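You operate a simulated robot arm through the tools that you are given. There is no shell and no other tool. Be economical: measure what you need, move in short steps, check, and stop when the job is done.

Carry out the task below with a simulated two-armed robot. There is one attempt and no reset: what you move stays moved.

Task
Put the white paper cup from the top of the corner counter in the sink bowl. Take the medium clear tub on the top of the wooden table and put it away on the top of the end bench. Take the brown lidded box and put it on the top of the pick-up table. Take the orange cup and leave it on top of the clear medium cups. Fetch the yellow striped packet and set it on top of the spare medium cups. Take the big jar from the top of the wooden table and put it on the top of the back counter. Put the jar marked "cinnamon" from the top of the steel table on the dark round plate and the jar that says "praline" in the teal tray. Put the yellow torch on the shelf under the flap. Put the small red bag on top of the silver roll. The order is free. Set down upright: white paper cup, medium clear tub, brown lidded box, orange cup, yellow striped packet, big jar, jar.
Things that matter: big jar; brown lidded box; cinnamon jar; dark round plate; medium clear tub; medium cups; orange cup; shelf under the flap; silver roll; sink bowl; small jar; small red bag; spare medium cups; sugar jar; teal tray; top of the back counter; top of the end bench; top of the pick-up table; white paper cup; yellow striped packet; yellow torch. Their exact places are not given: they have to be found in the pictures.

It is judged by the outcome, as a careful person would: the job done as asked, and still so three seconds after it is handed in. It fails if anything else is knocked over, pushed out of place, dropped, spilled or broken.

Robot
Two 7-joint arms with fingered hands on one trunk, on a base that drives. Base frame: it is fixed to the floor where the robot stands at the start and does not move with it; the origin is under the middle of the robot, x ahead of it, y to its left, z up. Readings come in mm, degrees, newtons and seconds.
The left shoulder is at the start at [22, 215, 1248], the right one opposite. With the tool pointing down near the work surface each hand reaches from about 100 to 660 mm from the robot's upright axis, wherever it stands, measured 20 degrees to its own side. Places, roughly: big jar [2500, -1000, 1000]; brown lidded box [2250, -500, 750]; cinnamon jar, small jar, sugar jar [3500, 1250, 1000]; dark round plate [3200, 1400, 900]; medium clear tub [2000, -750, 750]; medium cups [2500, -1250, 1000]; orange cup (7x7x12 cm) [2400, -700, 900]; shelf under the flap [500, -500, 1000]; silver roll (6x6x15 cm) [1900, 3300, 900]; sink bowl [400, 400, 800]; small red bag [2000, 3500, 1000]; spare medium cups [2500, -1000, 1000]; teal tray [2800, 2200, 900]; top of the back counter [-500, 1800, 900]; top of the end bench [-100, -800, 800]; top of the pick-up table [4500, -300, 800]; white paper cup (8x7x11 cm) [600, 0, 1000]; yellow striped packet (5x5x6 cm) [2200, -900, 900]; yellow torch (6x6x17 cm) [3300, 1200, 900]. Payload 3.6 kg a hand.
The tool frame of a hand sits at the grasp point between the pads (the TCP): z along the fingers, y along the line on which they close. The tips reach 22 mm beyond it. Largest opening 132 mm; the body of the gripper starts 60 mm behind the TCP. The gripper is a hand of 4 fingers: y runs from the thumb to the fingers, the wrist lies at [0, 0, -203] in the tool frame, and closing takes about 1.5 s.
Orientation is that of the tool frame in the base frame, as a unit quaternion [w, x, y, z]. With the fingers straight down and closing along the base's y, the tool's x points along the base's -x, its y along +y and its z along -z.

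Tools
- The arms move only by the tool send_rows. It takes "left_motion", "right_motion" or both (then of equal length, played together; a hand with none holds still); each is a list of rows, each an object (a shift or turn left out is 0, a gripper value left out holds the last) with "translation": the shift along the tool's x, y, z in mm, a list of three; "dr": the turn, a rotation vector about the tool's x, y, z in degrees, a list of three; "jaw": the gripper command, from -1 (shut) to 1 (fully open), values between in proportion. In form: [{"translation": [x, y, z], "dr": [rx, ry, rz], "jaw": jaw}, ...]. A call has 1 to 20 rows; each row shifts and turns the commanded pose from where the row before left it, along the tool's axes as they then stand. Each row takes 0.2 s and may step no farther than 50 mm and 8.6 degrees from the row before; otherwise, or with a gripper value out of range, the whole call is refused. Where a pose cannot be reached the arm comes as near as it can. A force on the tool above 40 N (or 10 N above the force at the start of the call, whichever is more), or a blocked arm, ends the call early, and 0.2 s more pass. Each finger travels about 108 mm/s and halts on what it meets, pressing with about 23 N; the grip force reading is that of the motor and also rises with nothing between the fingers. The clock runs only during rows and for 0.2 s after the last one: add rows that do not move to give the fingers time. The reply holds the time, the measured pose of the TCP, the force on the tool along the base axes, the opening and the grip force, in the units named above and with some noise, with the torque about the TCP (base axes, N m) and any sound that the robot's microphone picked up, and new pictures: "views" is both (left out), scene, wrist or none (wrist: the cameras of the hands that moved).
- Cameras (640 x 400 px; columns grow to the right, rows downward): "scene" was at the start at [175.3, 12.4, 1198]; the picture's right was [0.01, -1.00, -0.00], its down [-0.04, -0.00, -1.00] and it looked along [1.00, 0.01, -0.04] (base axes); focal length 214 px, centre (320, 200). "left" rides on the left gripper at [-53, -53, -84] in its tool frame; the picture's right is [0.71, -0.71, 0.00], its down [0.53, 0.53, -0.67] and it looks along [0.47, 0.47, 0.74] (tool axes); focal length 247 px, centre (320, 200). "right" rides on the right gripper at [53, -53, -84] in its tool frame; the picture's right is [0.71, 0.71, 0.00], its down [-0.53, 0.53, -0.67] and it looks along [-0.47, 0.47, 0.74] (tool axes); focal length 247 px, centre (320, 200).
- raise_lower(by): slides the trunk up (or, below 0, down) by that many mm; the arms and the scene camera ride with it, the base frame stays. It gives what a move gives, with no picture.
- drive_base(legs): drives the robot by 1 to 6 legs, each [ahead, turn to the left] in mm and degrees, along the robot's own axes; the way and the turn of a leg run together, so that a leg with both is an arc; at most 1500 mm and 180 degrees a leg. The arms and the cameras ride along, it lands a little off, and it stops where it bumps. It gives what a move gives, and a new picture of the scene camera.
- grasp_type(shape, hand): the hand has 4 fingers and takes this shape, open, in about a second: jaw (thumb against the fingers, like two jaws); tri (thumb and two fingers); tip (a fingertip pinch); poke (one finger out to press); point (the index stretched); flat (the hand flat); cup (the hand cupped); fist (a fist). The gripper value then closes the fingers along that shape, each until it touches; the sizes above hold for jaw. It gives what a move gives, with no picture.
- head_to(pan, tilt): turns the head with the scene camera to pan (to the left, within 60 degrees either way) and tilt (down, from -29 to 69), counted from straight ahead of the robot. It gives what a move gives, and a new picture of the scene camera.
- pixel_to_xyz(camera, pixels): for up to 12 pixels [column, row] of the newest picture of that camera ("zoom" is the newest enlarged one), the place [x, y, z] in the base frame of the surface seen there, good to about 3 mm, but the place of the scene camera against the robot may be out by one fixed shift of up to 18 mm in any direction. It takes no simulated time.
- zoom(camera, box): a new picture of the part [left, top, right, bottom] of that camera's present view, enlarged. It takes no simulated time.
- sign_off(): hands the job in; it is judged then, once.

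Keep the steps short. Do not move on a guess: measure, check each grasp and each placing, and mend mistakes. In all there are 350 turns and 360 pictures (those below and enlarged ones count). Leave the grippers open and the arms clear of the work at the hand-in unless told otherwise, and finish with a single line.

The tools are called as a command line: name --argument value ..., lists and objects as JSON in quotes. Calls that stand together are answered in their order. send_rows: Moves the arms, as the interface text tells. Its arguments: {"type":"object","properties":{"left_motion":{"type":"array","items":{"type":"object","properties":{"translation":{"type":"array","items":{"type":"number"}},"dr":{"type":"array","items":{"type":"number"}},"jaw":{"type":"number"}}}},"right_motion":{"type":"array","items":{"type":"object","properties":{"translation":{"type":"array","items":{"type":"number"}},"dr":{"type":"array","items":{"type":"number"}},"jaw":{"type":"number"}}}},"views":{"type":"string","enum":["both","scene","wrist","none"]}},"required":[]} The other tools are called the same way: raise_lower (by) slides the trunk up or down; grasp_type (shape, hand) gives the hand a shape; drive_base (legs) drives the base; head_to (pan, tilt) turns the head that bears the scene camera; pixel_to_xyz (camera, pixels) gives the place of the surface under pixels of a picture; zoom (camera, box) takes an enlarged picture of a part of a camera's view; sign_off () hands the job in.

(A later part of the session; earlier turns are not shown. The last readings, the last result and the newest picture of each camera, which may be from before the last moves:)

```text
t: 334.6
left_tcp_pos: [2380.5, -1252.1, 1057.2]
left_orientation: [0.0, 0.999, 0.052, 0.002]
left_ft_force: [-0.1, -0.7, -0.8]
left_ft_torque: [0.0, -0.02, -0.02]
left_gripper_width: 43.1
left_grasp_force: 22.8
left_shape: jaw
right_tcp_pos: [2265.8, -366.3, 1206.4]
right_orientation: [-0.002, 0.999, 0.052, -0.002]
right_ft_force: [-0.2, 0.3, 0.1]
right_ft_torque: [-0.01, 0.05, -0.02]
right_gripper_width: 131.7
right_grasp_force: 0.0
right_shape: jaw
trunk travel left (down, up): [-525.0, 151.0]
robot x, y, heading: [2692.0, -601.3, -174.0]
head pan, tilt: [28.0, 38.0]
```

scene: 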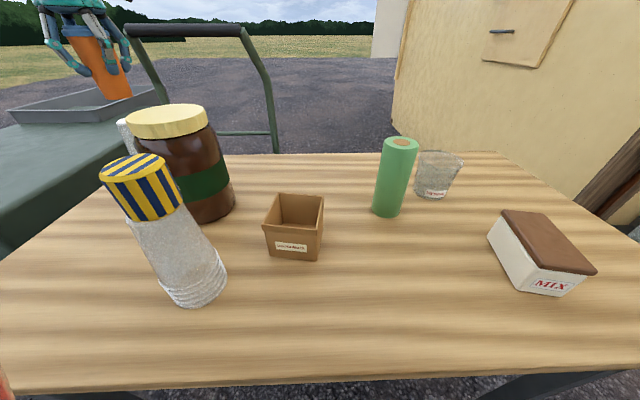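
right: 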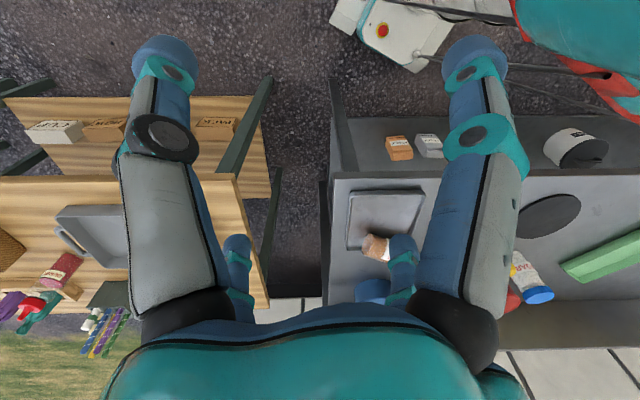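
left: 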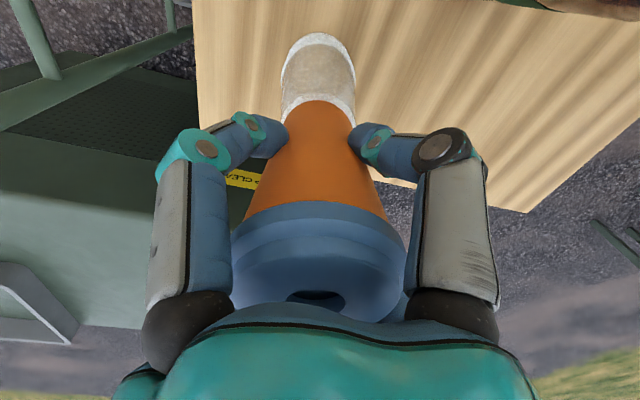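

send_rows --left_motion '[{"translation": [0, 0, 1]}, {"translation": [0, 0, 1]}, {}]' --views "none"

```text
t: 335.4
left_tcp_pos: [2380.7, -1253.8, 1054.8]
left_orientation: [0.0, 0.999, 0.051, 0.002]
left_ft_force: [1.1, 0.0, -2.1]
left_ft_torque: [-0.03, -0.02, 0.01]
left_gripper_width: 42.9
left_grasp_force: 23.4
left_shape: jaw
right_tcp_pos: [2266.9, -367.4, 1205.1]
right_orientation: [-0.001, 0.999, 0.051, -0.002]
right_ft_force: [0.2, -0.6, -0.4]
right_ft_torque: [0.01, 0.0, 0.0]
right_gripper_width: 131.9
right_grasp_force: 0.0
right_shape: jaw
trunk travel left (down, up): [-525.0, 151.0]
robot x, y, heading: [2688.9, -600.6, -173.6]
head pan, tilt: [28.0, 38.0]
```

send_rows --left_motion '[{"translation": [0, 0, 1]}, {"translation": [0, 0, 1]}, {"translation": [0, 0, 1]}, {}]' --views "none"

```text
t: 336.4
left_tcp_pos: [2381.8, -1252.4, 1052.3]
left_orientation: [0.0, 0.999, 0.051, 0.002]
left_ft_force: [0.2, -0.4, 0.6]
left_ft_torque: [-0.03, 0.02, 0.0]
left_gripper_width: 42.8
left_grasp_force: 22.8
left_shape: jaw
right_tcp_pos: [2265.6, -368.1, 1205.0]
right_orientation: [-0.001, 0.999, 0.052, -0.001]
right_ft_force: [-0.7, 0.5, 0.4]
right_ft_torque: [0.0, -0.03, -0.02]
right_gripper_width: 131.8
right_grasp_force: 0.0
right_shape: jaw
trunk travel left (down, up): [-525.0, 151.0]
robot x, y, heading: [2688.4, -600.9, -173.7]
head pan, tilt: [28.0, 38.0]
```

send_rows --left_motion '[{"translation": [0, 0, 0.8]}, {}]' --views "none"

```text
t: 337.0
left_tcp_pos: [2380.1, -1251.4, 1052.3]
left_orientation: [-0.001, 0.999, 0.052, 0.002]
left_ft_force: [-0.3, -1.1, 4.5]
left_ft_torque: [-0.01, 0.02, -0.01]
left_gripper_width: 42.5
left_grasp_force: 22.8
left_shape: jaw
right_tcp_pos: [2267.4, -366.9, 1204.3]
right_orientation: [-0.002, 0.999, 0.052, -0.002]
right_ft_force: [-0.1, 0.1, 0.4]
right_ft_torque: [-0.03, -0.01, -0.02]
right_gripper_width: 132.0
right_grasp_force: 0.0
right_shape: jaw
trunk travel left (down, up): [-525.0, 151.0]
robot x, y, heading: [2687.8, -598.7, -173.9]
head pan, tilt: [28.0, 38.0]
```

Contact. Open wide and rise.

send_rows --left_motion '[{"translation": [0, 0, -0.5], "jaw": -0.25}, {"jaw": -0.1}, {"jaw": 0.1}, {"jaw": 0.4}, {"jaw": 0.8}, {}, {}, {}, {"translation": [0, 0, -15]}, {"translation": [0, 0, -40]}, {"translation": [0, 0, -45]}, {"translation": [0, 0, -45]}, {}]' --views "both"

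```text
t: 339.8
left_tcp_pos: [2381.2, -1253.3, 1197.7]
left_orientation: [-0.001, 0.999, 0.051, 0.001]
left_ft_force: [0.1, 1.3, 0.6]
left_ft_torque: [-0.02, -0.03, 0.03]
left_gripper_width: 118.8
left_grasp_force: 0.1
left_shape: jaw
right_tcp_pos: [2267.7, -366.6, 1204.6]
right_orientation: [-0.001, 0.999, 0.052, -0.002]
right_ft_force: [-0.1, -1.8, -0.5]
right_ft_torque: [0.01, -0.01, -0.01]
right_gripper_width: 132.0
right_grasp_force: 0.0
right_shape: jaw
trunk travel left (down, up): [-525.0, 151.0]
robot x, y, heading: [2689.8, -597.3, -173.9]
head pan, tilt: [28.0, 38.0]
```

scene: 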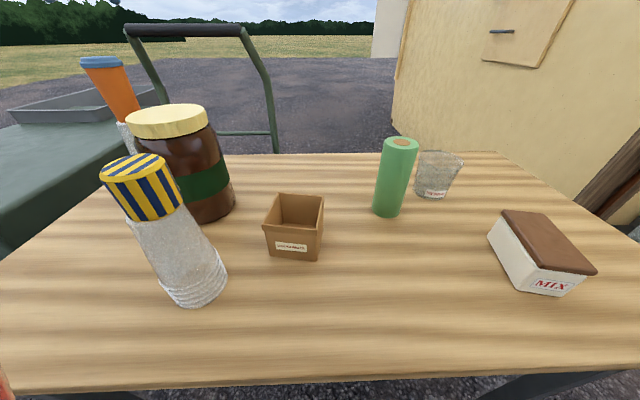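
left: 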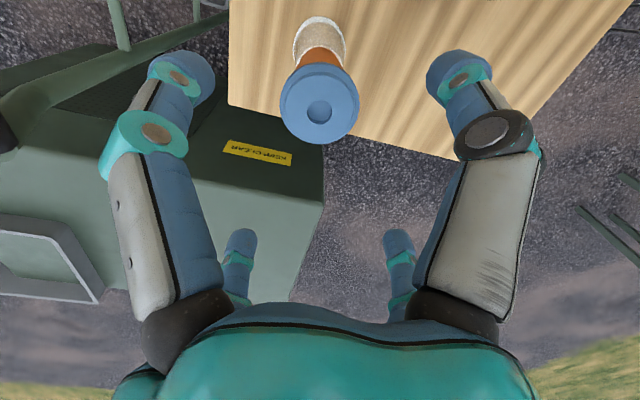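

The orange cup stands on the clear cups. Now retract the left hand (staying high) and look at the MIX box with the right wrist camera.

send_rows --left_motion '[{"translation": [0, 0, -30]}, {"translation": [-2, -43, 0]}, {"translation": [-2, -43, 0]}, {"translation": [-2, -43, 0]}, {"translation": [-2, -43, 0]}, {"translation": [-2, -43, 0]}, {"translation": [-2, -43, 0]}, {"translation": [-2, -43, 0]}, {"translation": [-2, -43, 0]}, {"translation": [-3, -43, 0]}, {"translation": [-3, -43, 0]}]' --right_motion '[{}, {"translation": [-10, 30, 0]}, {"translation": [-10, 30, 10]}, {"translation": [-10, 30, 20]}, {"translation": [0, 20, 20]}, {}, {}, {}, {}, {}, {}]' --views "wrist"

```text
t: 342.2
left_tcp_pos: [2313.4, -823.8, 1224.9]
left_orientation: [0.0, 0.999, 0.052, 0.003]
left_ft_force: [-0.4, 0.3, -0.5]
left_ft_torque: [0.0, 0.03, 0.0]
left_gripper_width: 118.4
left_grasp_force: 0.1
left_shape: jaw
right_tcp_pos: [2247.4, -478.5, 1155.4]
right_orientation: [-0.001, 0.999, 0.051, -0.002]
right_ft_force: [0.1, 0.0, 0.1]
right_ft_torque: [-0.01, 0.0, 0.02]
right_gripper_width: 131.9
right_grasp_force: 0.1
right_shape: jaw
trunk travel left (down, up): [-525.0, 151.0]
robot x, y, heading: [2688.4, -598.5, -173.9]
head pan, tilt: [28.0, 38.0]
```

right: 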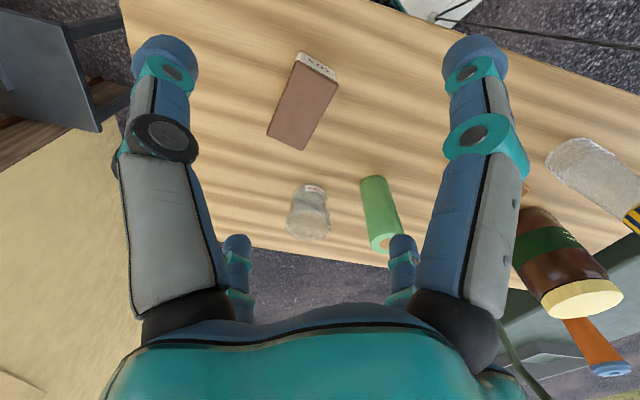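
left: 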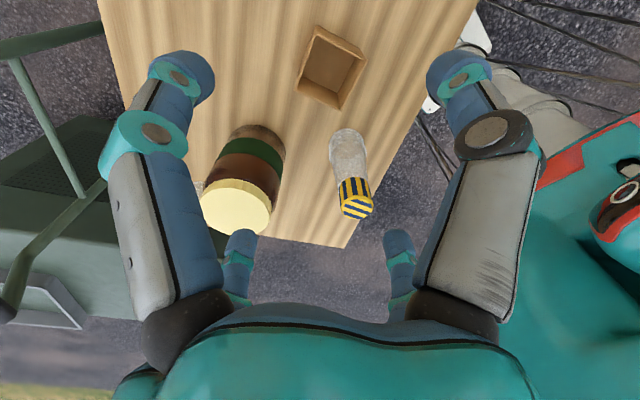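

zoom --camera "right" --box '[240, 40, 360, 160]'

pixel_to_xyz --camera "right" --pixels '[[297, 62], [337, 82], [308, 148], [270, 134], [303, 105], [300, 56], [320, 60], [308, 210], [292, 225], [327, 225]]'

```text
3.33 times, centred on (300, 100) of right
```

zoom: 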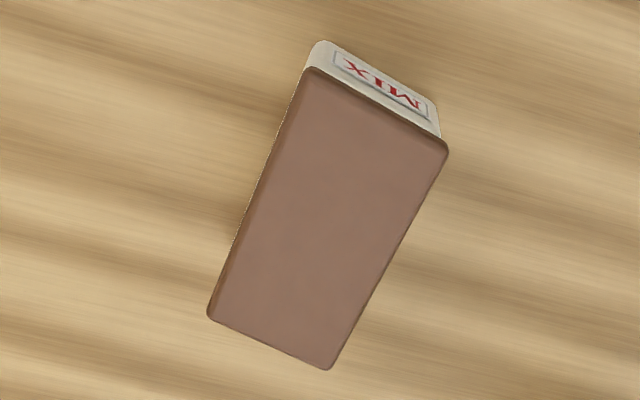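

```text
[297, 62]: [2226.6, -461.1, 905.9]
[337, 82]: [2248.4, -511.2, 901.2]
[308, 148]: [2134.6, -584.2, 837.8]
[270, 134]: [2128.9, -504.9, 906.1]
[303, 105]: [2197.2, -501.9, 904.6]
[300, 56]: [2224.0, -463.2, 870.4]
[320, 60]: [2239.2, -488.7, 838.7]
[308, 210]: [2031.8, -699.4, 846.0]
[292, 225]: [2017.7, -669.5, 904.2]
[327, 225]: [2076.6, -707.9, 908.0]
```

MIX box: centre (2189,−508), ~110×55 mm, long axis at 24°. Align the right hand with it and hover lower.

send_rows --right_motion '[{"dr": [0, 0, -6.1], "jaw": 1}, {"dr": [0, 0, -6.1]}, {"dr": [0, 0, -6.1]}, {"translation": [-33, 2, 20]}, {"translation": [-32, 2, 30]}, {"translation": [0, 0, 40]}, {"translation": [0, 0, 40]}, {}]' --views "wrist"

```text
t: 344.0
left_tcp_pos: [2314.7, -826.6, 1223.9]
left_orientation: [0.001, 0.999, 0.053, 0.003]
left_ft_force: [-0.3, 0.3, -0.1]
left_ft_torque: [-0.01, 0.01, 0.01]
left_gripper_width: 118.4
left_grasp_force: 0.0
left_shape: jaw
right_tcp_pos: [2188.9, -510.8, 1021.5]
right_orientation: [-0.002, 0.978, 0.21, -0.003]
right_ft_force: [-0.6, 0.5, -0.4]
right_ft_torque: [-0.02, 0.01, 0.02]
right_gripper_width: 131.9
right_grasp_force: 0.1
right_shape: jaw
trunk travel left (down, up): [-525.0, 151.0]
robot x, y, heading: [2690.1, -595.1, -173.7]
head pan, tilt: [28.0, 38.0]
```

right: 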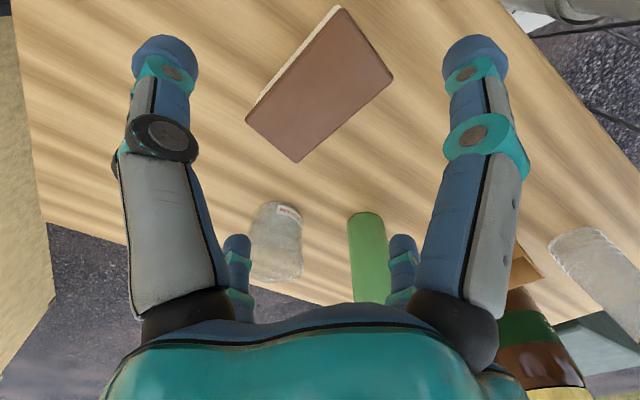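

pixel_to_xyz --camera "right" --pixels '[[341, 9], [393, 78], [298, 161], [247, 117], [320, 90]]'

```text
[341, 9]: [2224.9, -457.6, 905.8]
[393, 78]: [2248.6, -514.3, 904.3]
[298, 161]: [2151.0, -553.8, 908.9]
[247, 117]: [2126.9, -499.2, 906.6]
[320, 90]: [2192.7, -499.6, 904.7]
```

send_rows --right_motion '[{"translation": [1, -4.6, 0], "dr": [0, 0, 1.5]}, {"translation": [0, 0, 45]}, {"translation": [0, 0, 45]}, {"translation": [0, 0, 30]}, {"translation": [0, 0, 15]}, {"translation": [0, 0, 11]}, {}]' --views "wrist"

```text
t: 345.6
left_tcp_pos: [2314.4, -826.1, 1225.0]
left_orientation: [0.001, 0.999, 0.051, 0.001]
left_ft_force: [0.1, 0.2, -0.1]
left_ft_torque: [-0.01, 0.0, -0.02]
left_gripper_width: 118.7
left_grasp_force: 0.0
left_shape: jaw
right_tcp_pos: [2186.1, -505.2, 880.0]
right_orientation: [-0.001, 0.98, 0.197, -0.004]
right_ft_force: [-3.0, -1.8, 11.7]
right_ft_torque: [-0.11, 0.23, -0.03]
right_gripper_width: 131.6
right_grasp_force: 0.1
right_shape: jaw
trunk travel left (down, up): [-525.0, 151.0]
robot x, y, heading: [2687.1, -599.2, -173.8]
head pan, tilt: [28.0, 38.0]
```

right: 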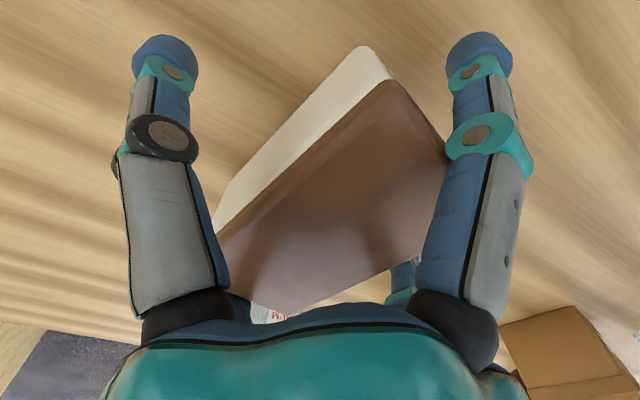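

A finger link touches the lid's end at this depth. Raise 14 mm and close there.

send_rows --right_motion '[{"translation": [0, 0, -14]}, {}, {"jaw": 0.6}, {}, {"jaw": 0.2}, {}, {"jaw": -0.5}, {}, {}, {}, {}, {}]' --views "wrist"

```text
t: 348.2
left_tcp_pos: [2314.0, -825.9, 1224.1]
left_orientation: [0.0, 0.999, 0.052, 0.002]
left_ft_force: [-0.6, 0.1, 0.4]
left_ft_torque: [0.03, 0.01, 0.02]
left_gripper_width: 118.6
left_grasp_force: 0.0
left_shape: jaw
right_tcp_pos: [2188.1, -504.9, 893.2]
right_orientation: [-0.001, 0.98, 0.198, -0.002]
right_ft_force: [-0.1, 0.9, 1.4]
right_ft_torque: [0.01, 0.01, 0.03]
right_gripper_width: 69.0
right_grasp_force: 22.9
right_shape: jaw
trunk travel left (down, up): [-525.0, 151.0]
robot x, y, heading: [2688.1, -600.0, -173.9]
head pan, tilt: [28.0, 38.0]
```

right: 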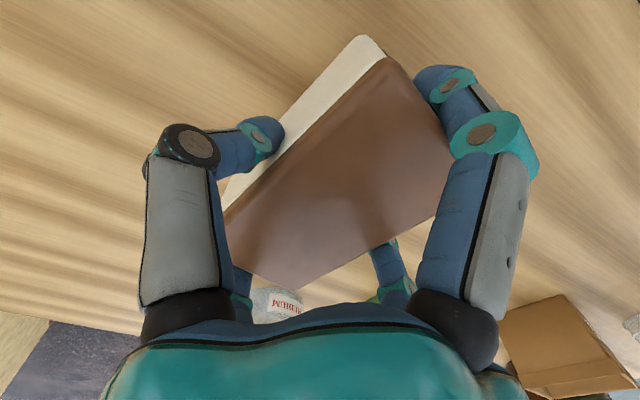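

Four-sided grip. Lift gently.

send_rows --right_motion '[{"translation": [0, 0, -10]}, {"translation": [0, 0, -20]}, {"translation": [0, 0, -40]}, {"translation": [0, 0, -45]}, {"translation": [0, 0, -45]}, {"translation": [0, 0, -45]}, {"translation": [0, 0, -45]}, {}]' --views "both"

```text
t: 350.0
left_tcp_pos: [2312.6, -827.0, 1224.7]
left_orientation: [0.0, 0.999, 0.052, 0.003]
left_ft_force: [-0.1, 0.1, 0.9]
left_ft_torque: [0.0, 0.02, 0.0]
left_gripper_width: 118.8
left_grasp_force: 0.1
left_shape: jaw
right_tcp_pos: [2186.4, -504.3, 1143.6]
right_orientation: [-0.001, 0.981, 0.196, 0.0]
right_ft_force: [0.0, -0.5, -4.6]
right_ft_torque: [0.01, -0.04, 0.02]
right_gripper_width: 68.9
right_grasp_force: 22.7
right_shape: jaw
trunk travel left (down, up): [-525.0, 151.0]
robot x, y, heading: [2688.2, -600.2, -173.8]
head pan, tilt: [28.0, 38.0]
```

scene: 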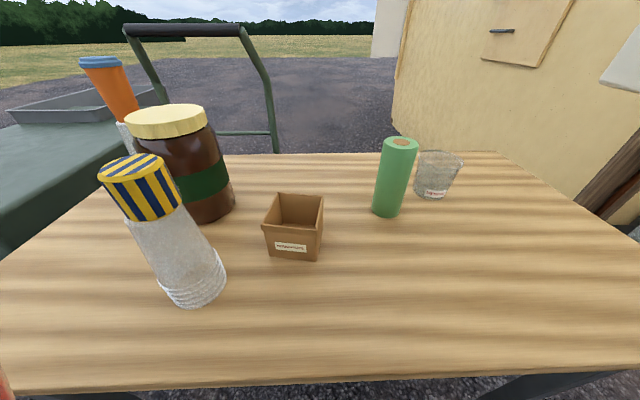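
right: 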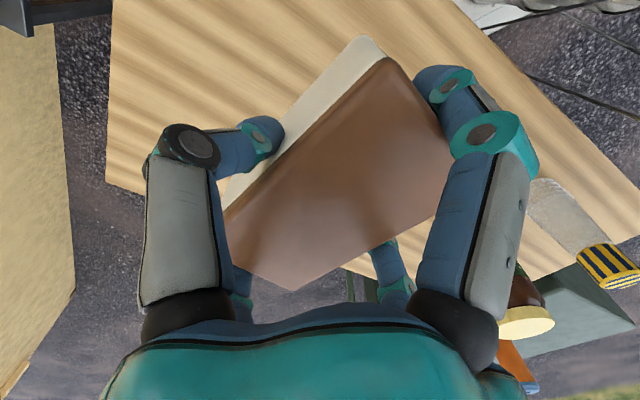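

Held firmly. Back out from the table, then turn toward the pick-up table.

drive_base --legs '[[-500, 0], [0, 45], [0, 45]]'

drive_base --legs '[[0, 45], [0, 45]]'

head_to --pan 0 --tilt 15

```text
t: 356.0
left_tcp_pos: [3206.2, -981.3, 1225.7]
left_orientation: [-0.003, 0.83, 0.557, 0.0]
left_ft_force: [0.3, 0.2, 0.0]
left_ft_torque: [0.0, 0.06, 0.0]
left_gripper_width: 118.6
left_grasp_force: 0.1
left_shape: jaw
right_tcp_pos: [2862.8, -939.7, 1144.0]
right_orientation: [-0.004, 0.741, 0.672, -0.002]
right_ft_force: [1.0, -0.3, -3.3]
right_ft_torque: [-0.03, 0.02, 0.0]
right_gripper_width: 68.6
right_grasp_force: 22.7
right_shape: jaw
trunk travel left (down, up): [-525.0, 151.0]
robot x, y, heading: [3135.4, -522.5, -110.0]
head pan, tilt: [28.0, 38.0]
stopped in leg 3: the robot was blocked; the commanded pose is now the measured one
```

scene: 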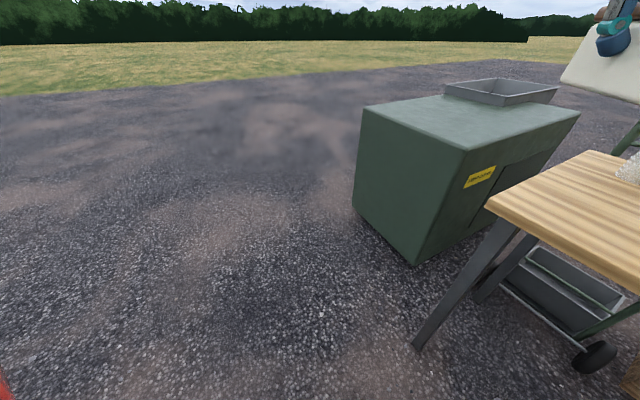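

```text
t: 359.4
left_tcp_pos: [3565.4, -706.4, 1226.3]
left_orientation: [-0.002, 0.453, 0.891, -0.001]
left_ft_force: [0.2, 0.1, -0.5]
left_ft_torque: [-0.04, 0.06, -0.02]
left_gripper_width: 118.8
left_grasp_force: 0.0
left_shape: jaw
right_tcp_pos: [3347.8, -978.8, 1143.6]
right_orientation: [-0.003, 0.321, 0.947, -0.004]
right_ft_force: [1.4, 0.1, -4.3]
right_ft_torque: [-0.04, 0.01, 0.0]
right_gripper_width: 68.3
right_grasp_force: 22.6
right_shape: jaw
trunk travel left (down, up): [-525.0, 151.0]
robot x, y, heading: [3094.2, -560.4, -50.1]
head pan, tilt: [28.0, 38.0]
stopped in leg 2: the robot was blocked; the commanded pose is now the measured one
```

scene: 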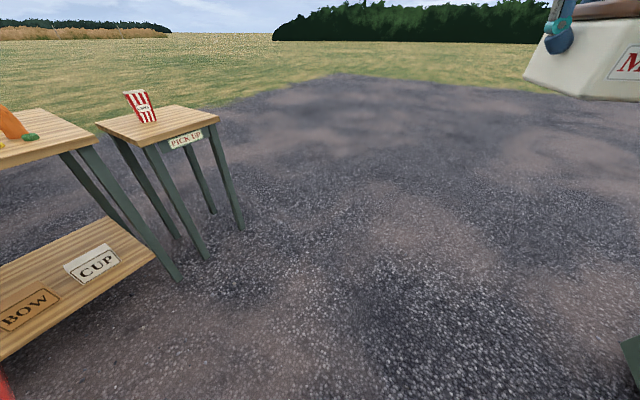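

```text
t: 360.3
left_tcp_pos: [3560.2, -708.2, 1226.4]
left_orientation: [-0.001, 0.455, 0.891, 0.0]
left_ft_force: [-0.2, -0.3, 0.1]
left_ft_torque: [0.0, 0.0, 0.0]
left_gripper_width: 119.0
left_grasp_force: 0.0
left_shape: jaw
right_tcp_pos: [3346.3, -981.1, 1143.5]
right_orientation: [-0.001, 0.322, 0.947, -0.004]
right_ft_force: [-0.2, -0.9, -3.8]
right_ft_torque: [-0.04, 0.01, 0.03]
right_gripper_width: 68.7
right_grasp_force: 22.5
right_shape: jaw
trunk travel left (down, up): [-525.0, 151.0]
robot x, y, heading: [3087.7, -556.1, -50.1]
head pan, tilt: [0.0, 15.0]
```

scene: 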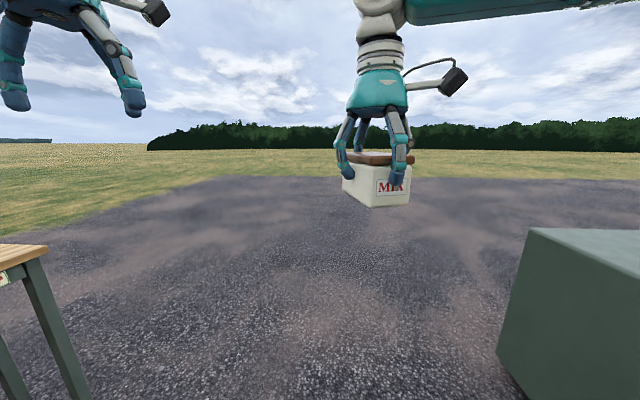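

The PICK UP table is to the left with a popcorn box on it. Turn 35° left and measure.

drive_base --legs '[[0, 35]]'

pixel_to_xyz --camera "scene" --pixels '[[200, 200], [250, 200], [300, 210], [250, 250], [350, 220], [150, 220]]'

```text
t: 362.4
left_tcp_pos: [3565.1, -418.0, 1227.6]
left_orientation: [-0.001, 0.171, 0.985, 0.001]
left_ft_force: [0.7, -1.4, -0.3]
left_ft_torque: [0.03, 0.04, -0.02]
left_gripper_width: 118.8
left_grasp_force: 0.1
left_shape: jaw
right_tcp_pos: [3541.6, -764.1, 1143.7]
right_orientation: [0.0, 0.027, 1.0, -0.003]
right_ft_force: [0.3, 0.0, -3.2]
right_ft_torque: [0.03, 0.05, 0.0]
right_gripper_width: 68.6
right_grasp_force: 22.8
right_shape: jaw
trunk travel left (down, up): [-525.0, 151.0]
robot x, y, heading: [3080.2, -582.8, -15.9]
head pan, tilt: [0.0, 15.0]
```

scene: 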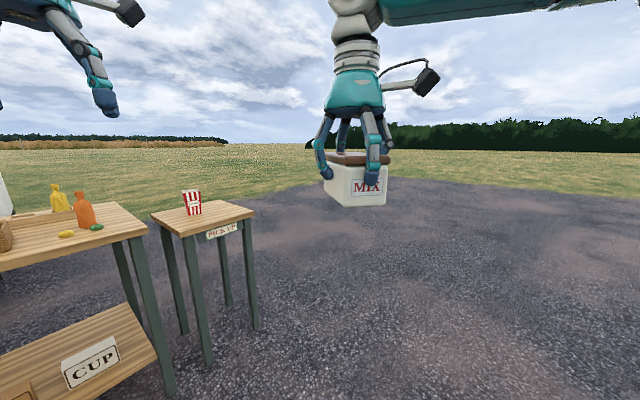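

```text
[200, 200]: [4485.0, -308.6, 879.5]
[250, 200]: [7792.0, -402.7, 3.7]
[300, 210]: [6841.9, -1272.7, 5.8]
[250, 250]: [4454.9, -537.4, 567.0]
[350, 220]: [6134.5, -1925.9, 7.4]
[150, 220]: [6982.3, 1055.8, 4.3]
```

pixel_to_xyz --camera "scene" --pixels '[[153, 216], [184, 238], [252, 216], [215, 203], [192, 212], [225, 215], [205, 222], [205, 360], [255, 328], [160, 380]]'

zoom --camera "scene" --box '[130, 170, 290, 270]'

```text
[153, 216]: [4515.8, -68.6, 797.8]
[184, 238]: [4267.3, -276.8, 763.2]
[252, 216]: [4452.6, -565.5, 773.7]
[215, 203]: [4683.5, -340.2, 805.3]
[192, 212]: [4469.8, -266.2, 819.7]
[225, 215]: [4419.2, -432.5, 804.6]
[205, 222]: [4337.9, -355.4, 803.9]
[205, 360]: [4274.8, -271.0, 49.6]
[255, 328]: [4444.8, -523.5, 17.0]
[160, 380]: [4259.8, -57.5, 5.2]
```

```text
4.00 times, centred on (210, 220) of scene
```

zoom: 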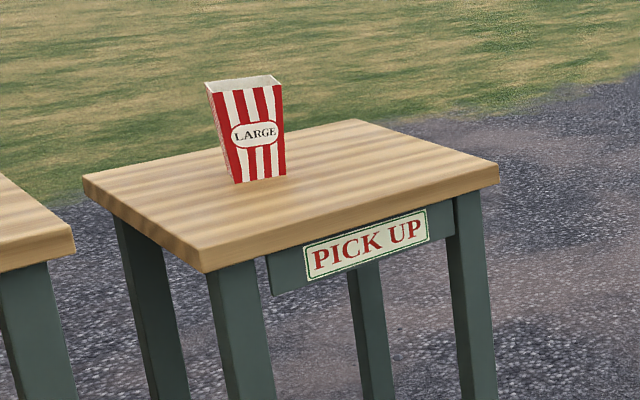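

Pick-up table: corners near (4262,−285), right (4450,−570); popcorn box near its middle. I'll set MIX at about (4519,−409). Drive to (4078,−583), then face 40°.

drive_base --legs '[[0, 16], [990, 0], [0, 38]]'

head_to --pan -10 --tilt 35

```text
t: 370.5
left_tcp_pos: [4183.5, -74.9, 1228.1]
left_orientation: [0.001, -0.319, 0.948, -0.002]
left_ft_force: [-1.1, 0.4, 0.4]
left_ft_torque: [-0.01, -0.1, 0.0]
left_gripper_width: 118.8
left_grasp_force: 0.0
left_shape: jaw
right_tcp_pos: [4463.4, -282.1, 1145.0]
right_orientation: [0.002, -0.453, 0.891, -0.005]
right_ft_force: [-2.2, 0.8, -4.0]
right_ft_torque: [-0.01, -0.07, 0.02]
right_gripper_width: 68.4
right_grasp_force: 22.7
right_shape: jaw
trunk travel left (down, up): [-525.0, 151.0]
robot x, y, heading: [4088.4, -598.0, 40.6]
head pan, tilt: [0.0, 15.0]
stopped in leg 3: the robot was blocked; the commanded pose is now the measured one
```

scene: 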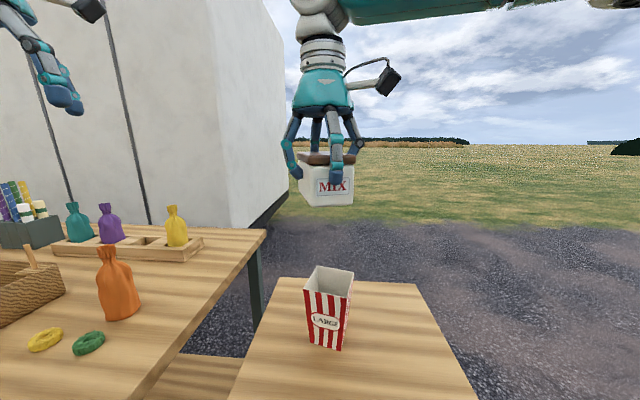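

```text
t: 371.3
left_tcp_pos: [4187.9, -76.6, 1228.8]
left_orientation: [0.0, -0.32, 0.947, 0.0]
left_ft_force: [-0.3, 0.7, 0.4]
left_ft_torque: [0.01, 0.0, -0.01]
left_gripper_width: 118.8
left_grasp_force: 0.0
left_shape: jaw
right_tcp_pos: [4467.4, -284.5, 1144.7]
right_orientation: [0.002, -0.452, 0.892, -0.004]
right_ft_force: [0.3, 0.1, -4.1]
right_ft_torque: [-0.03, 0.01, 0.0]
right_gripper_width: 68.6
right_grasp_force: 22.8
right_shape: jaw
trunk travel left (down, up): [-525.0, 151.0]
robot x, y, heading: [4090.1, -604.6, 40.5]
head pan, tilt: [-10.0, 35.0]
```

scene: 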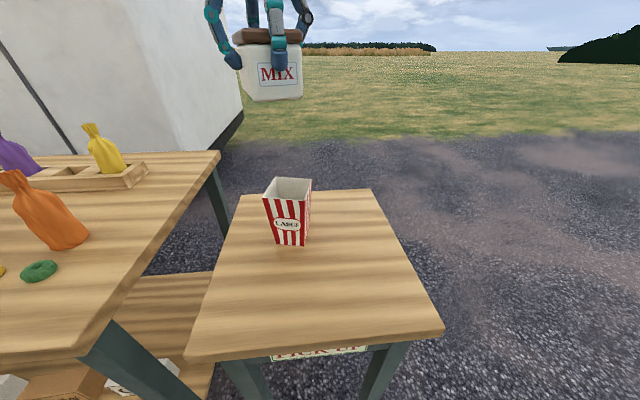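

pixel_to_xyz --camera "scene" --pixels '[[190, 352], [440, 325], [370, 192], [243, 197], [290, 240], [345, 265], [350, 240], [310, 240], [305, 180]]'

```text
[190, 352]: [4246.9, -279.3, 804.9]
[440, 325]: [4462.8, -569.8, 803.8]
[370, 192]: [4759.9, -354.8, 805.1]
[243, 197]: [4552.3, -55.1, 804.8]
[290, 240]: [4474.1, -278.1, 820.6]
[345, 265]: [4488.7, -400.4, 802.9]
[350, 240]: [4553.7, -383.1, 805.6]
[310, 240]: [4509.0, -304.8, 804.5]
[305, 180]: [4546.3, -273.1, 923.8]
```

Target (4553,−396) on the table's right side. Turn the hand to the table's axes and move over.

send_rows --right_motion '[{"dr": [0, 0, 5.8]}, {"dr": [0, 0, 5.8]}, {"dr": [0, 0, 5.8]}, {"translation": [0, -36, 0]}, {"translation": [-1, -35, 0]}, {"translation": [-1, -35, 0]}, {"translation": [-1, -35, 0]}, {"translation": [0, 0, 45]}, {"translation": [0, 0, 45]}, {}]' --views "both"

```text
t: 373.5
left_tcp_pos: [4187.1, -76.9, 1228.9]
left_orientation: [0.0, -0.32, 0.947, -0.001]
left_ft_force: [-0.5, -0.7, -0.6]
left_ft_torque: [0.01, -0.02, 0.0]
left_gripper_width: 118.9
left_grasp_force: 0.1
left_shape: jaw
right_tcp_pos: [4551.7, -398.6, 1055.5]
right_orientation: [0.003, -0.312, 0.95, -0.003]
right_ft_force: [0.3, 0.4, -4.1]
right_ft_torque: [-0.03, -0.02, 0.02]
right_gripper_width: 68.1
right_grasp_force: 23.4
right_shape: jaw
trunk travel left (down, up): [-525.0, 151.0]
robot x, y, heading: [4089.7, -599.0, 40.3]
head pan, tilt: [-10.0, 35.0]
```

scene: 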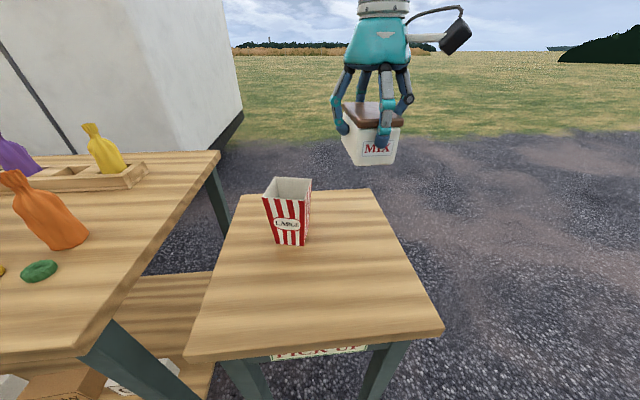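
right: 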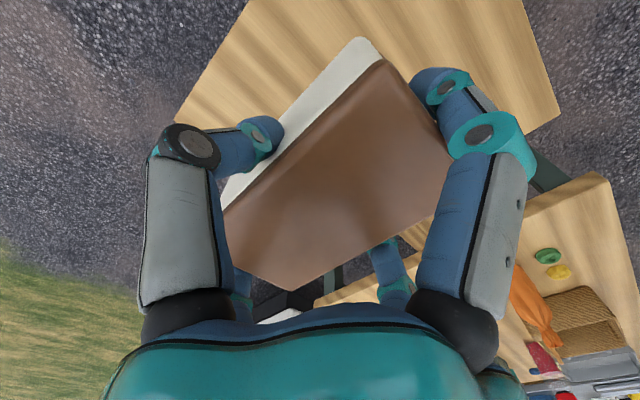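

send_rows --right_motion '[{"translation": [0, 0, 45]}, {"translation": [0, 0, 45]}, {"translation": [0, 0, 45]}, {"translation": [0, 0, 35]}, {"translation": [0, 0, 16]}, {}]' --views "both"

```text
t: 374.9
left_tcp_pos: [4188.6, -76.9, 1228.7]
left_orientation: [0.0, -0.32, 0.947, -0.001]
left_ft_force: [0.3, -0.2, -0.3]
left_ft_torque: [0.0, -0.01, 0.03]
left_gripper_width: 118.5
left_grasp_force: 0.0
left_shape: jaw
right_tcp_pos: [4556.0, -399.3, 869.5]
right_orientation: [0.001, -0.313, 0.95, -0.003]
right_ft_force: [1.2, -0.1, -4.4]
right_ft_torque: [-0.01, -0.03, -0.01]
right_gripper_width: 68.6
right_grasp_force: 23.0
right_shape: jaw
trunk travel left (down, up): [-525.0, 151.0]
robot x, y, heading: [4092.8, -599.2, 40.4]
head pan, tilt: [-10.0, 35.0]
```

scene: 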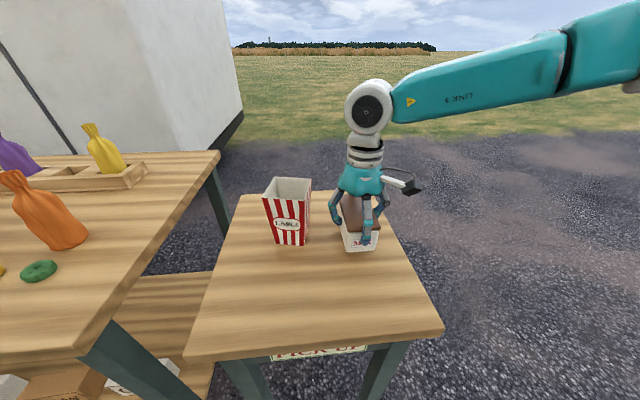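
right: 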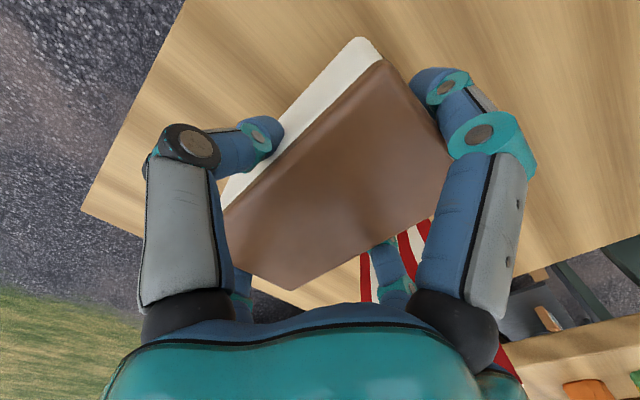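

Shift 12 mm away from the popcorn box for finger room, then lower to contact.

send_rows --right_motion '[{"translation": [0, -12, 0]}, {"translation": [0, 0, 4]}, {"translation": [0, 0, 3]}, {"translation": [0, 0, 2]}, {"translation": [0, 0, 2]}, {"translation": [0, 0, 1.5]}, {}]' --views "none"

```text
t: 376.5
left_tcp_pos: [4188.8, -78.0, 1230.5]
left_orientation: [0.0, -0.32, 0.948, -0.001]
left_ft_force: [0.1, -0.9, -0.7]
left_ft_torque: [-0.05, 0.0, 0.0]
left_gripper_width: 118.7
left_grasp_force: 0.2
left_shape: jaw
right_tcp_pos: [4563.0, -408.2, 857.6]
right_orientation: [0.002, -0.313, 0.95, -0.003]
right_ft_force: [-0.5, 0.6, -4.3]
right_ft_torque: [-0.03, 0.0, 0.0]
right_gripper_width: 68.4
right_grasp_force: 23.2
right_shape: jaw
trunk travel left (down, up): [-525.0, 151.0]
robot x, y, heading: [4088.9, -600.1, 40.5]
head pan, tilt: [-10.0, 35.0]
```

send_rows --right_motion '[{"translation": [0, 0, 1.5]}, {"translation": [0, 0, 1.5]}, {"translation": [0, 0, 1.5]}, {}]' --views "none"

```text
t: 377.5
left_tcp_pos: [4188.3, -77.1, 1228.5]
left_orientation: [0.0, -0.319, 0.948, -0.001]
left_ft_force: [0.6, 0.0, 0.1]
left_ft_torque: [0.01, 0.01, 0.01]
left_gripper_width: 118.6
left_grasp_force: 0.0
left_shape: jaw
right_tcp_pos: [4561.3, -407.5, 853.9]
right_orientation: [0.003, -0.312, 0.95, -0.002]
right_ft_force: [-0.2, -1.0, -2.2]
right_ft_torque: [-0.03, 0.12, 0.0]
right_gripper_width: 68.2
right_grasp_force: 22.8
right_shape: jaw
trunk travel left (down, up): [-525.0, 151.0]
robot x, y, heading: [4089.7, -596.2, 40.4]
head pan, tilt: [-10.0, 35.0]
```

send_rows --right_motion '[{"translation": [0, 0, 1]}, {"translation": [0, 0, 1]}, {}]' --views "none"

```text
t: 378.3
left_tcp_pos: [4187.3, -77.6, 1229.0]
left_orientation: [0.0, -0.32, 0.947, -0.001]
left_ft_force: [-0.2, 0.4, 0.5]
left_ft_torque: [-0.04, -0.02, -0.01]
left_gripper_width: 118.7
left_grasp_force: 0.0
left_shape: jaw
right_tcp_pos: [4560.7, -407.7, 853.1]
right_orientation: [0.004, -0.312, 0.95, -0.002]
right_ft_force: [0.6, 0.5, 10.4]
right_ft_torque: [-0.06, 0.15, 0.0]
right_gripper_width: 68.2
right_grasp_force: 23.3
right_shape: jaw
trunk travel left (down, up): [-525.0, 151.0]
robot x, y, heading: [4093.1, -597.9, 40.4]
head pan, tilt: [-10.0, 35.0]
```

Contact. Open fully and rise slowly at first.

send_rows --right_motion '[{"jaw": 0.3}, {}, {"jaw": 1}, {}, {}, {}, {}, {"translation": [0, 0, -10]}, {"translation": [0, 0, -15]}, {}]' --views "both"

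```text
t: 380.5
left_tcp_pos: [4187.8, -77.6, 1228.0]
left_orientation: [0.001, -0.32, 0.947, -0.001]
left_ft_force: [0.2, -0.1, -0.3]
left_ft_torque: [-0.01, -0.03, 0.01]
left_gripper_width: 118.4
left_grasp_force: 0.1
left_shape: jaw
right_tcp_pos: [4561.3, -408.6, 877.5]
right_orientation: [0.001, -0.312, 0.95, -0.003]
right_ft_force: [1.0, -0.4, -0.2]
right_ft_torque: [-0.02, 0.02, 0.0]
right_gripper_width: 131.7
right_grasp_force: 0.1
right_shape: jaw
trunk travel left (down, up): [-525.0, 151.0]
robot x, y, heading: [4092.3, -603.2, 40.6]
head pan, tilt: [-10.0, 35.0]
```

scene: 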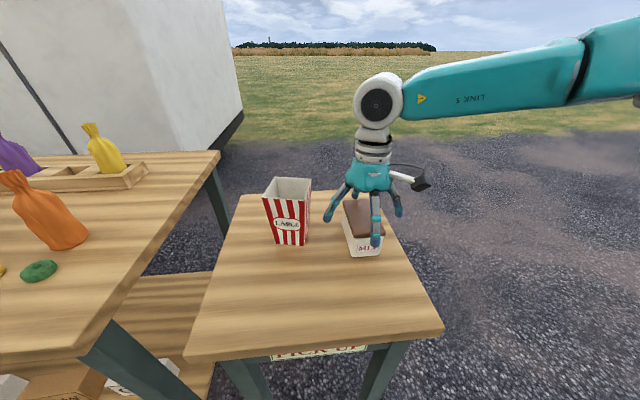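
right: 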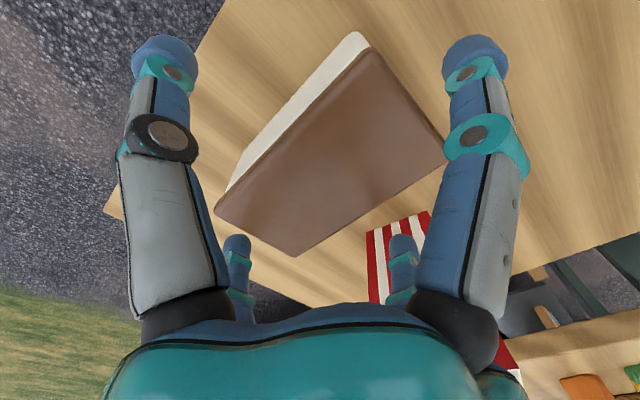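

MIX stands on the pick-up table. Raise and tuck the right arm, then head back along the bench for the torch.

send_rows --right_motion '[{"translation": [0, 0, -30]}, {"translation": [0, 0, -45]}, {"translation": [0, 0, -45]}, {"translation": [0, 0, -45]}, {"translation": [0, 0, -45]}, {"translation": [0, 0, -45]}, {"translation": [0, 0, -45]}, {"translation": [30, 0, 0]}, {"translation": [30, 0, 0]}, {}]' --views "scene"

drive_base --legs '[[-60, 0], [0, 44], [0, 43]]'

```text
t: 382.7
left_tcp_pos: [4188.5, -77.2, 1228.9]
left_orientation: [-0.001, -0.32, 0.947, 0.0]
left_ft_force: [-0.3, -1.0, 0.6]
left_ft_torque: [0.01, 0.0, 0.02]
left_gripper_width: 118.9
left_grasp_force: 0.2
left_shape: jaw
right_tcp_pos: [4511.7, -442.5, 1175.4]
right_orientation: [0.002, -0.312, 0.95, -0.003]
right_ft_force: [0.3, 0.5, -0.5]
right_ft_torque: [0.04, 0.02, 0.01]
right_gripper_width: 131.9
right_grasp_force: 0.0
right_shape: jaw
trunk travel left (down, up): [-525.0, 151.0]
robot x, y, heading: [4092.9, -599.7, 40.6]
head pan, tilt: [-10.0, 35.0]
```

scene: 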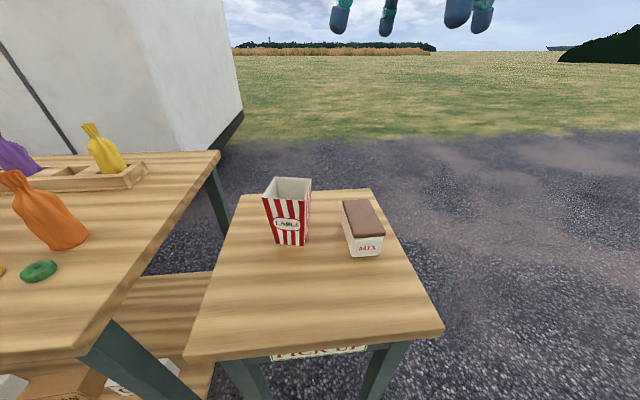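

```text
t: 386.6
left_tcp_pos: [3661.2, -271.8, 1229.1]
left_orientation: [-0.003, 0.732, -0.682, 0.0]
left_ft_force: [-0.2, 1.1, 0.7]
left_ft_torque: [0.02, -0.08, 0.01]
left_gripper_width: 118.9
left_grasp_force: 0.0
left_shape: jaw
right_tcp_pos: [4143.7, -199.4, 1178.4]
right_orientation: [-0.008, 0.727, -0.686, 0.003]
right_ft_force: [-0.9, -0.3, 1.6]
right_ft_torque: [0.08, -0.03, -0.02]
right_gripper_width: 132.0
right_grasp_force: 0.0
right_shape: jaw
trunk travel left (down, up): [-525.0, 151.0]
robot x, y, heading: [4089.4, -632.3, 98.7]
head pan, tilt: [-10.0, 35.0]
stopped in leg 3: the robot was blocked; the commanded pose is now the measured one
```

scene: 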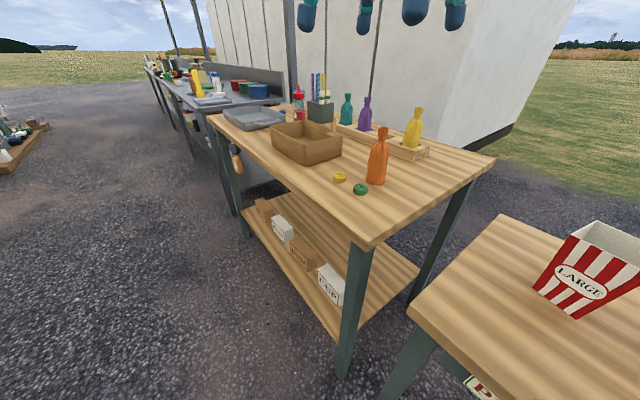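

Close to the table leg; back off 220 mm, then finish the turn and drive along the lane.

drive_base --legs '[[-220, 0], [0, 32], [1300, 0], [1000, 0]]'

```text
t: 390.4
left_tcp_pos: [3559.7, -764.8, 1229.4]
left_orientation: [-0.001, 0.894, -0.448, 0.002]
left_ft_force: [0.0, -0.2, -0.2]
left_ft_torque: [-0.01, -0.03, -0.01]
left_gripper_width: 118.9
left_grasp_force: 0.0
left_shape: jaw
right_tcp_pos: [3926.0, -441.6, 1176.2]
right_orientation: [-0.003, 0.891, -0.454, 0.004]
right_ft_force: [-0.5, -0.5, -0.8]
right_ft_torque: [0.0, 0.0, -0.03]
right_gripper_width: 131.8
right_grasp_force: 0.1
right_shape: jaw
trunk travel left (down, up): [-525.0, 151.0]
robot x, y, heading: [4138.1, -818.4, 132.8]
head pan, tilt: [-10.0, 35.0]
stopped in leg 3: the robot was blocked; the commanded pose is now the measured one
```

scene: 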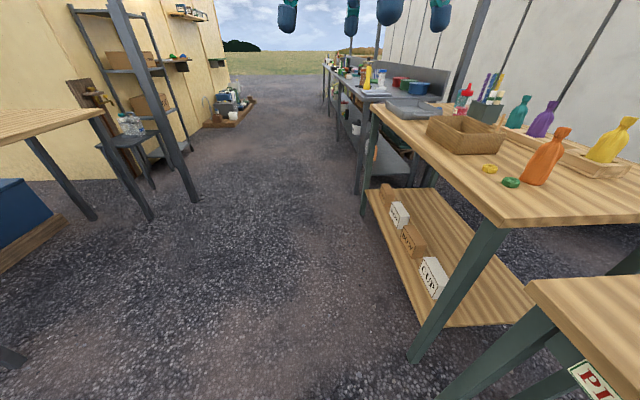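

drive_base --legs '[[1300, 0], [900, 0]]'

```text
t: 401.4
left_tcp_pos: [2058.4, 866.1, 1229.9]
left_orientation: [0.0, 0.894, -0.447, 0.0]
left_ft_force: [0.1, 0.3, 0.2]
left_ft_torque: [-0.03, 0.01, 0.0]
left_gripper_width: 118.8
left_grasp_force: 0.1
left_shape: jaw
right_tcp_pos: [2425.4, 1190.1, 1175.4]
right_orientation: [-0.003, 0.891, -0.454, 0.003]
right_ft_force: [0.1, -0.1, 0.0]
right_ft_torque: [0.0, 0.0, -0.01]
right_gripper_width: 132.2
right_grasp_force: 0.2
right_shape: jaw
trunk travel left (down, up): [-525.0, 151.0]
robot x, y, heading: [2636.4, 814.4, 132.8]
head pan, tilt: [-10.0, 35.0]
```

scene: 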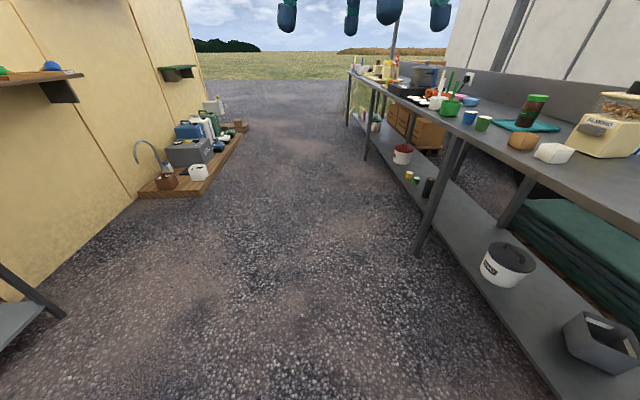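

drive_base --legs '[[0, -42], [0, -40]]'

drive_base --legs '[[280, -10]]'

```text
t: 404.8
left_tcp_pos: [2393.9, 1338.0, 1233.8]
left_orientation: [0.001, -0.554, 0.833, 0.001]
left_ft_force: [0.4, -0.1, 1.0]
left_ft_torque: [0.02, 0.07, -0.01]
left_gripper_width: 118.7
left_grasp_force: 0.0
left_shape: jaw
right_tcp_pos: [2855.9, 1184.1, 1178.7]
right_orientation: [-0.001, -0.548, 0.837, -0.002]
right_ft_force: [1.2, -0.3, 0.4]
right_ft_torque: [0.0, 0.05, 0.0]
right_gripper_width: 132.5
right_grasp_force: 0.0
right_shape: jaw
trunk travel left (down, up): [-525.0, 151.0]
robot x, y, heading: [2586.3, 823.6, 71.1]
head pan, tilt: [-10.0, 35.0]
stopped in leg 2: the robot was blocked; the commanded pose is now the measured one
```

scene: 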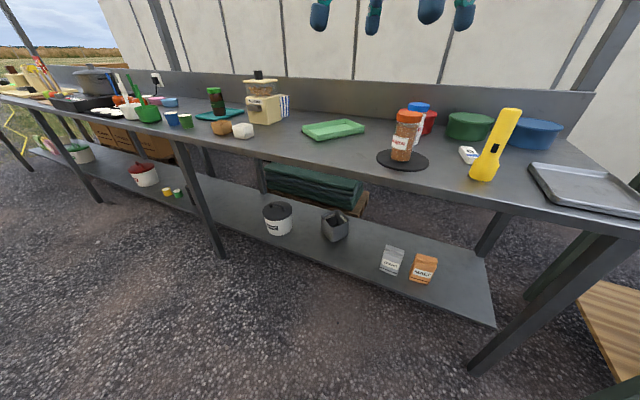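

```text
t: 406.7
left_tcp_pos: [2594.7, 1626.1, 1232.2]
left_orientation: [0.0, -0.48, 0.877, -0.001]
left_ft_force: [0.7, 0.4, 0.4]
left_ft_torque: [-0.04, 0.03, -0.01]
left_gripper_width: 118.7
left_grasp_force: 0.0
left_shape: jaw
right_tcp_pos: [3025.2, 1397.2, 1176.8]
right_orientation: [0.0, -0.474, 0.88, -0.003]
right_ft_force: [0.5, -0.2, -0.8]
right_ft_torque: [-0.01, 0.05, -0.02]
right_gripper_width: 132.2
right_grasp_force: 0.0
right_shape: jaw
trunk travel left (down, up): [-525.0, 151.0]
robot x, y, heading: [2698.9, 1087.9, 61.6]
head pan, tilt: [-10.0, 35.0]
```

scene: 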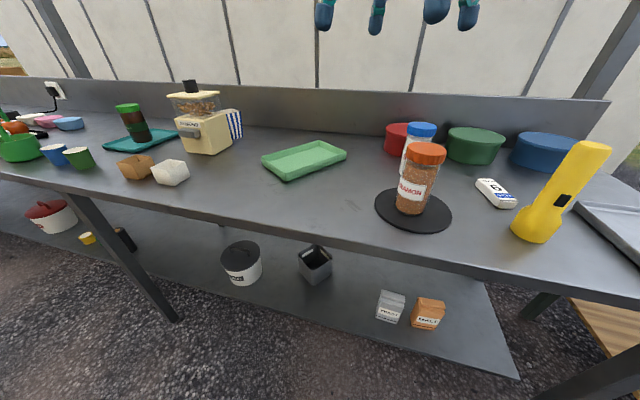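

The torch is within the right arm's reach. Move the right hand above it.

send_rows --right_motion '[{"translation": [3, -44, 0], "jaw": 0.3}, {"translation": [3, -44, 0]}, {"translation": [3, -44, 0]}, {"translation": [3, -44, 0]}, {"translation": [3, -44, 0]}, {"translation": [3, -43, 0]}, {"translation": [3, -43, 0]}, {}]' --views "wrist"

```text
t: 408.5
left_tcp_pos: [2593.1, 1625.7, 1232.5]
left_orientation: [0.001, -0.48, 0.877, -0.002]
left_ft_force: [-0.9, -0.9, -0.7]
left_ft_torque: [-0.02, -0.01, -0.01]
left_gripper_width: 118.8
left_grasp_force: 0.2
left_shape: jaw
right_tcp_pos: [3265.0, 1211.0, 1182.9]
right_orientation: [0.001, -0.474, 0.881, -0.003]
right_ft_force: [-0.3, 0.8, -0.3]
right_ft_torque: [-0.01, 0.03, -0.01]
right_gripper_width: 86.4
right_grasp_force: 0.1
right_shape: jaw
trunk travel left (down, up): [-525.0, 151.0]
robot x, y, heading: [2700.5, 1086.7, 61.5]
head pan, tilt: [-10.0, 35.0]
```

right: 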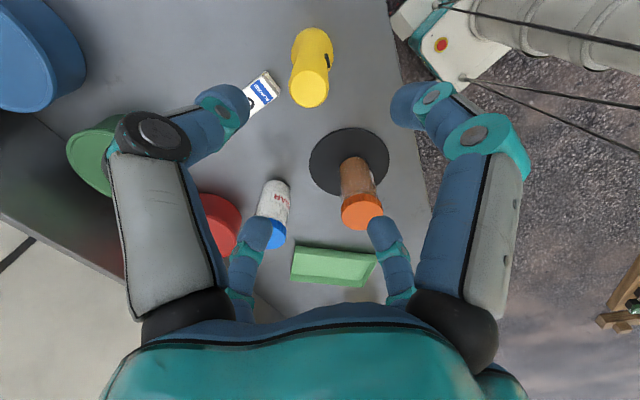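

pixel_to_xyz --camera "right" --pixels '[[309, 88], [291, 88], [328, 88], [309, 70], [309, 105], [310, 45]]'

```text
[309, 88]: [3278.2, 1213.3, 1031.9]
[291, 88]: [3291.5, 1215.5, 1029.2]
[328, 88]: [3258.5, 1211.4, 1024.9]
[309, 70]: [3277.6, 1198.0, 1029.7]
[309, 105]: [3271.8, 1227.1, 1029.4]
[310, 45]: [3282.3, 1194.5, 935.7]
```

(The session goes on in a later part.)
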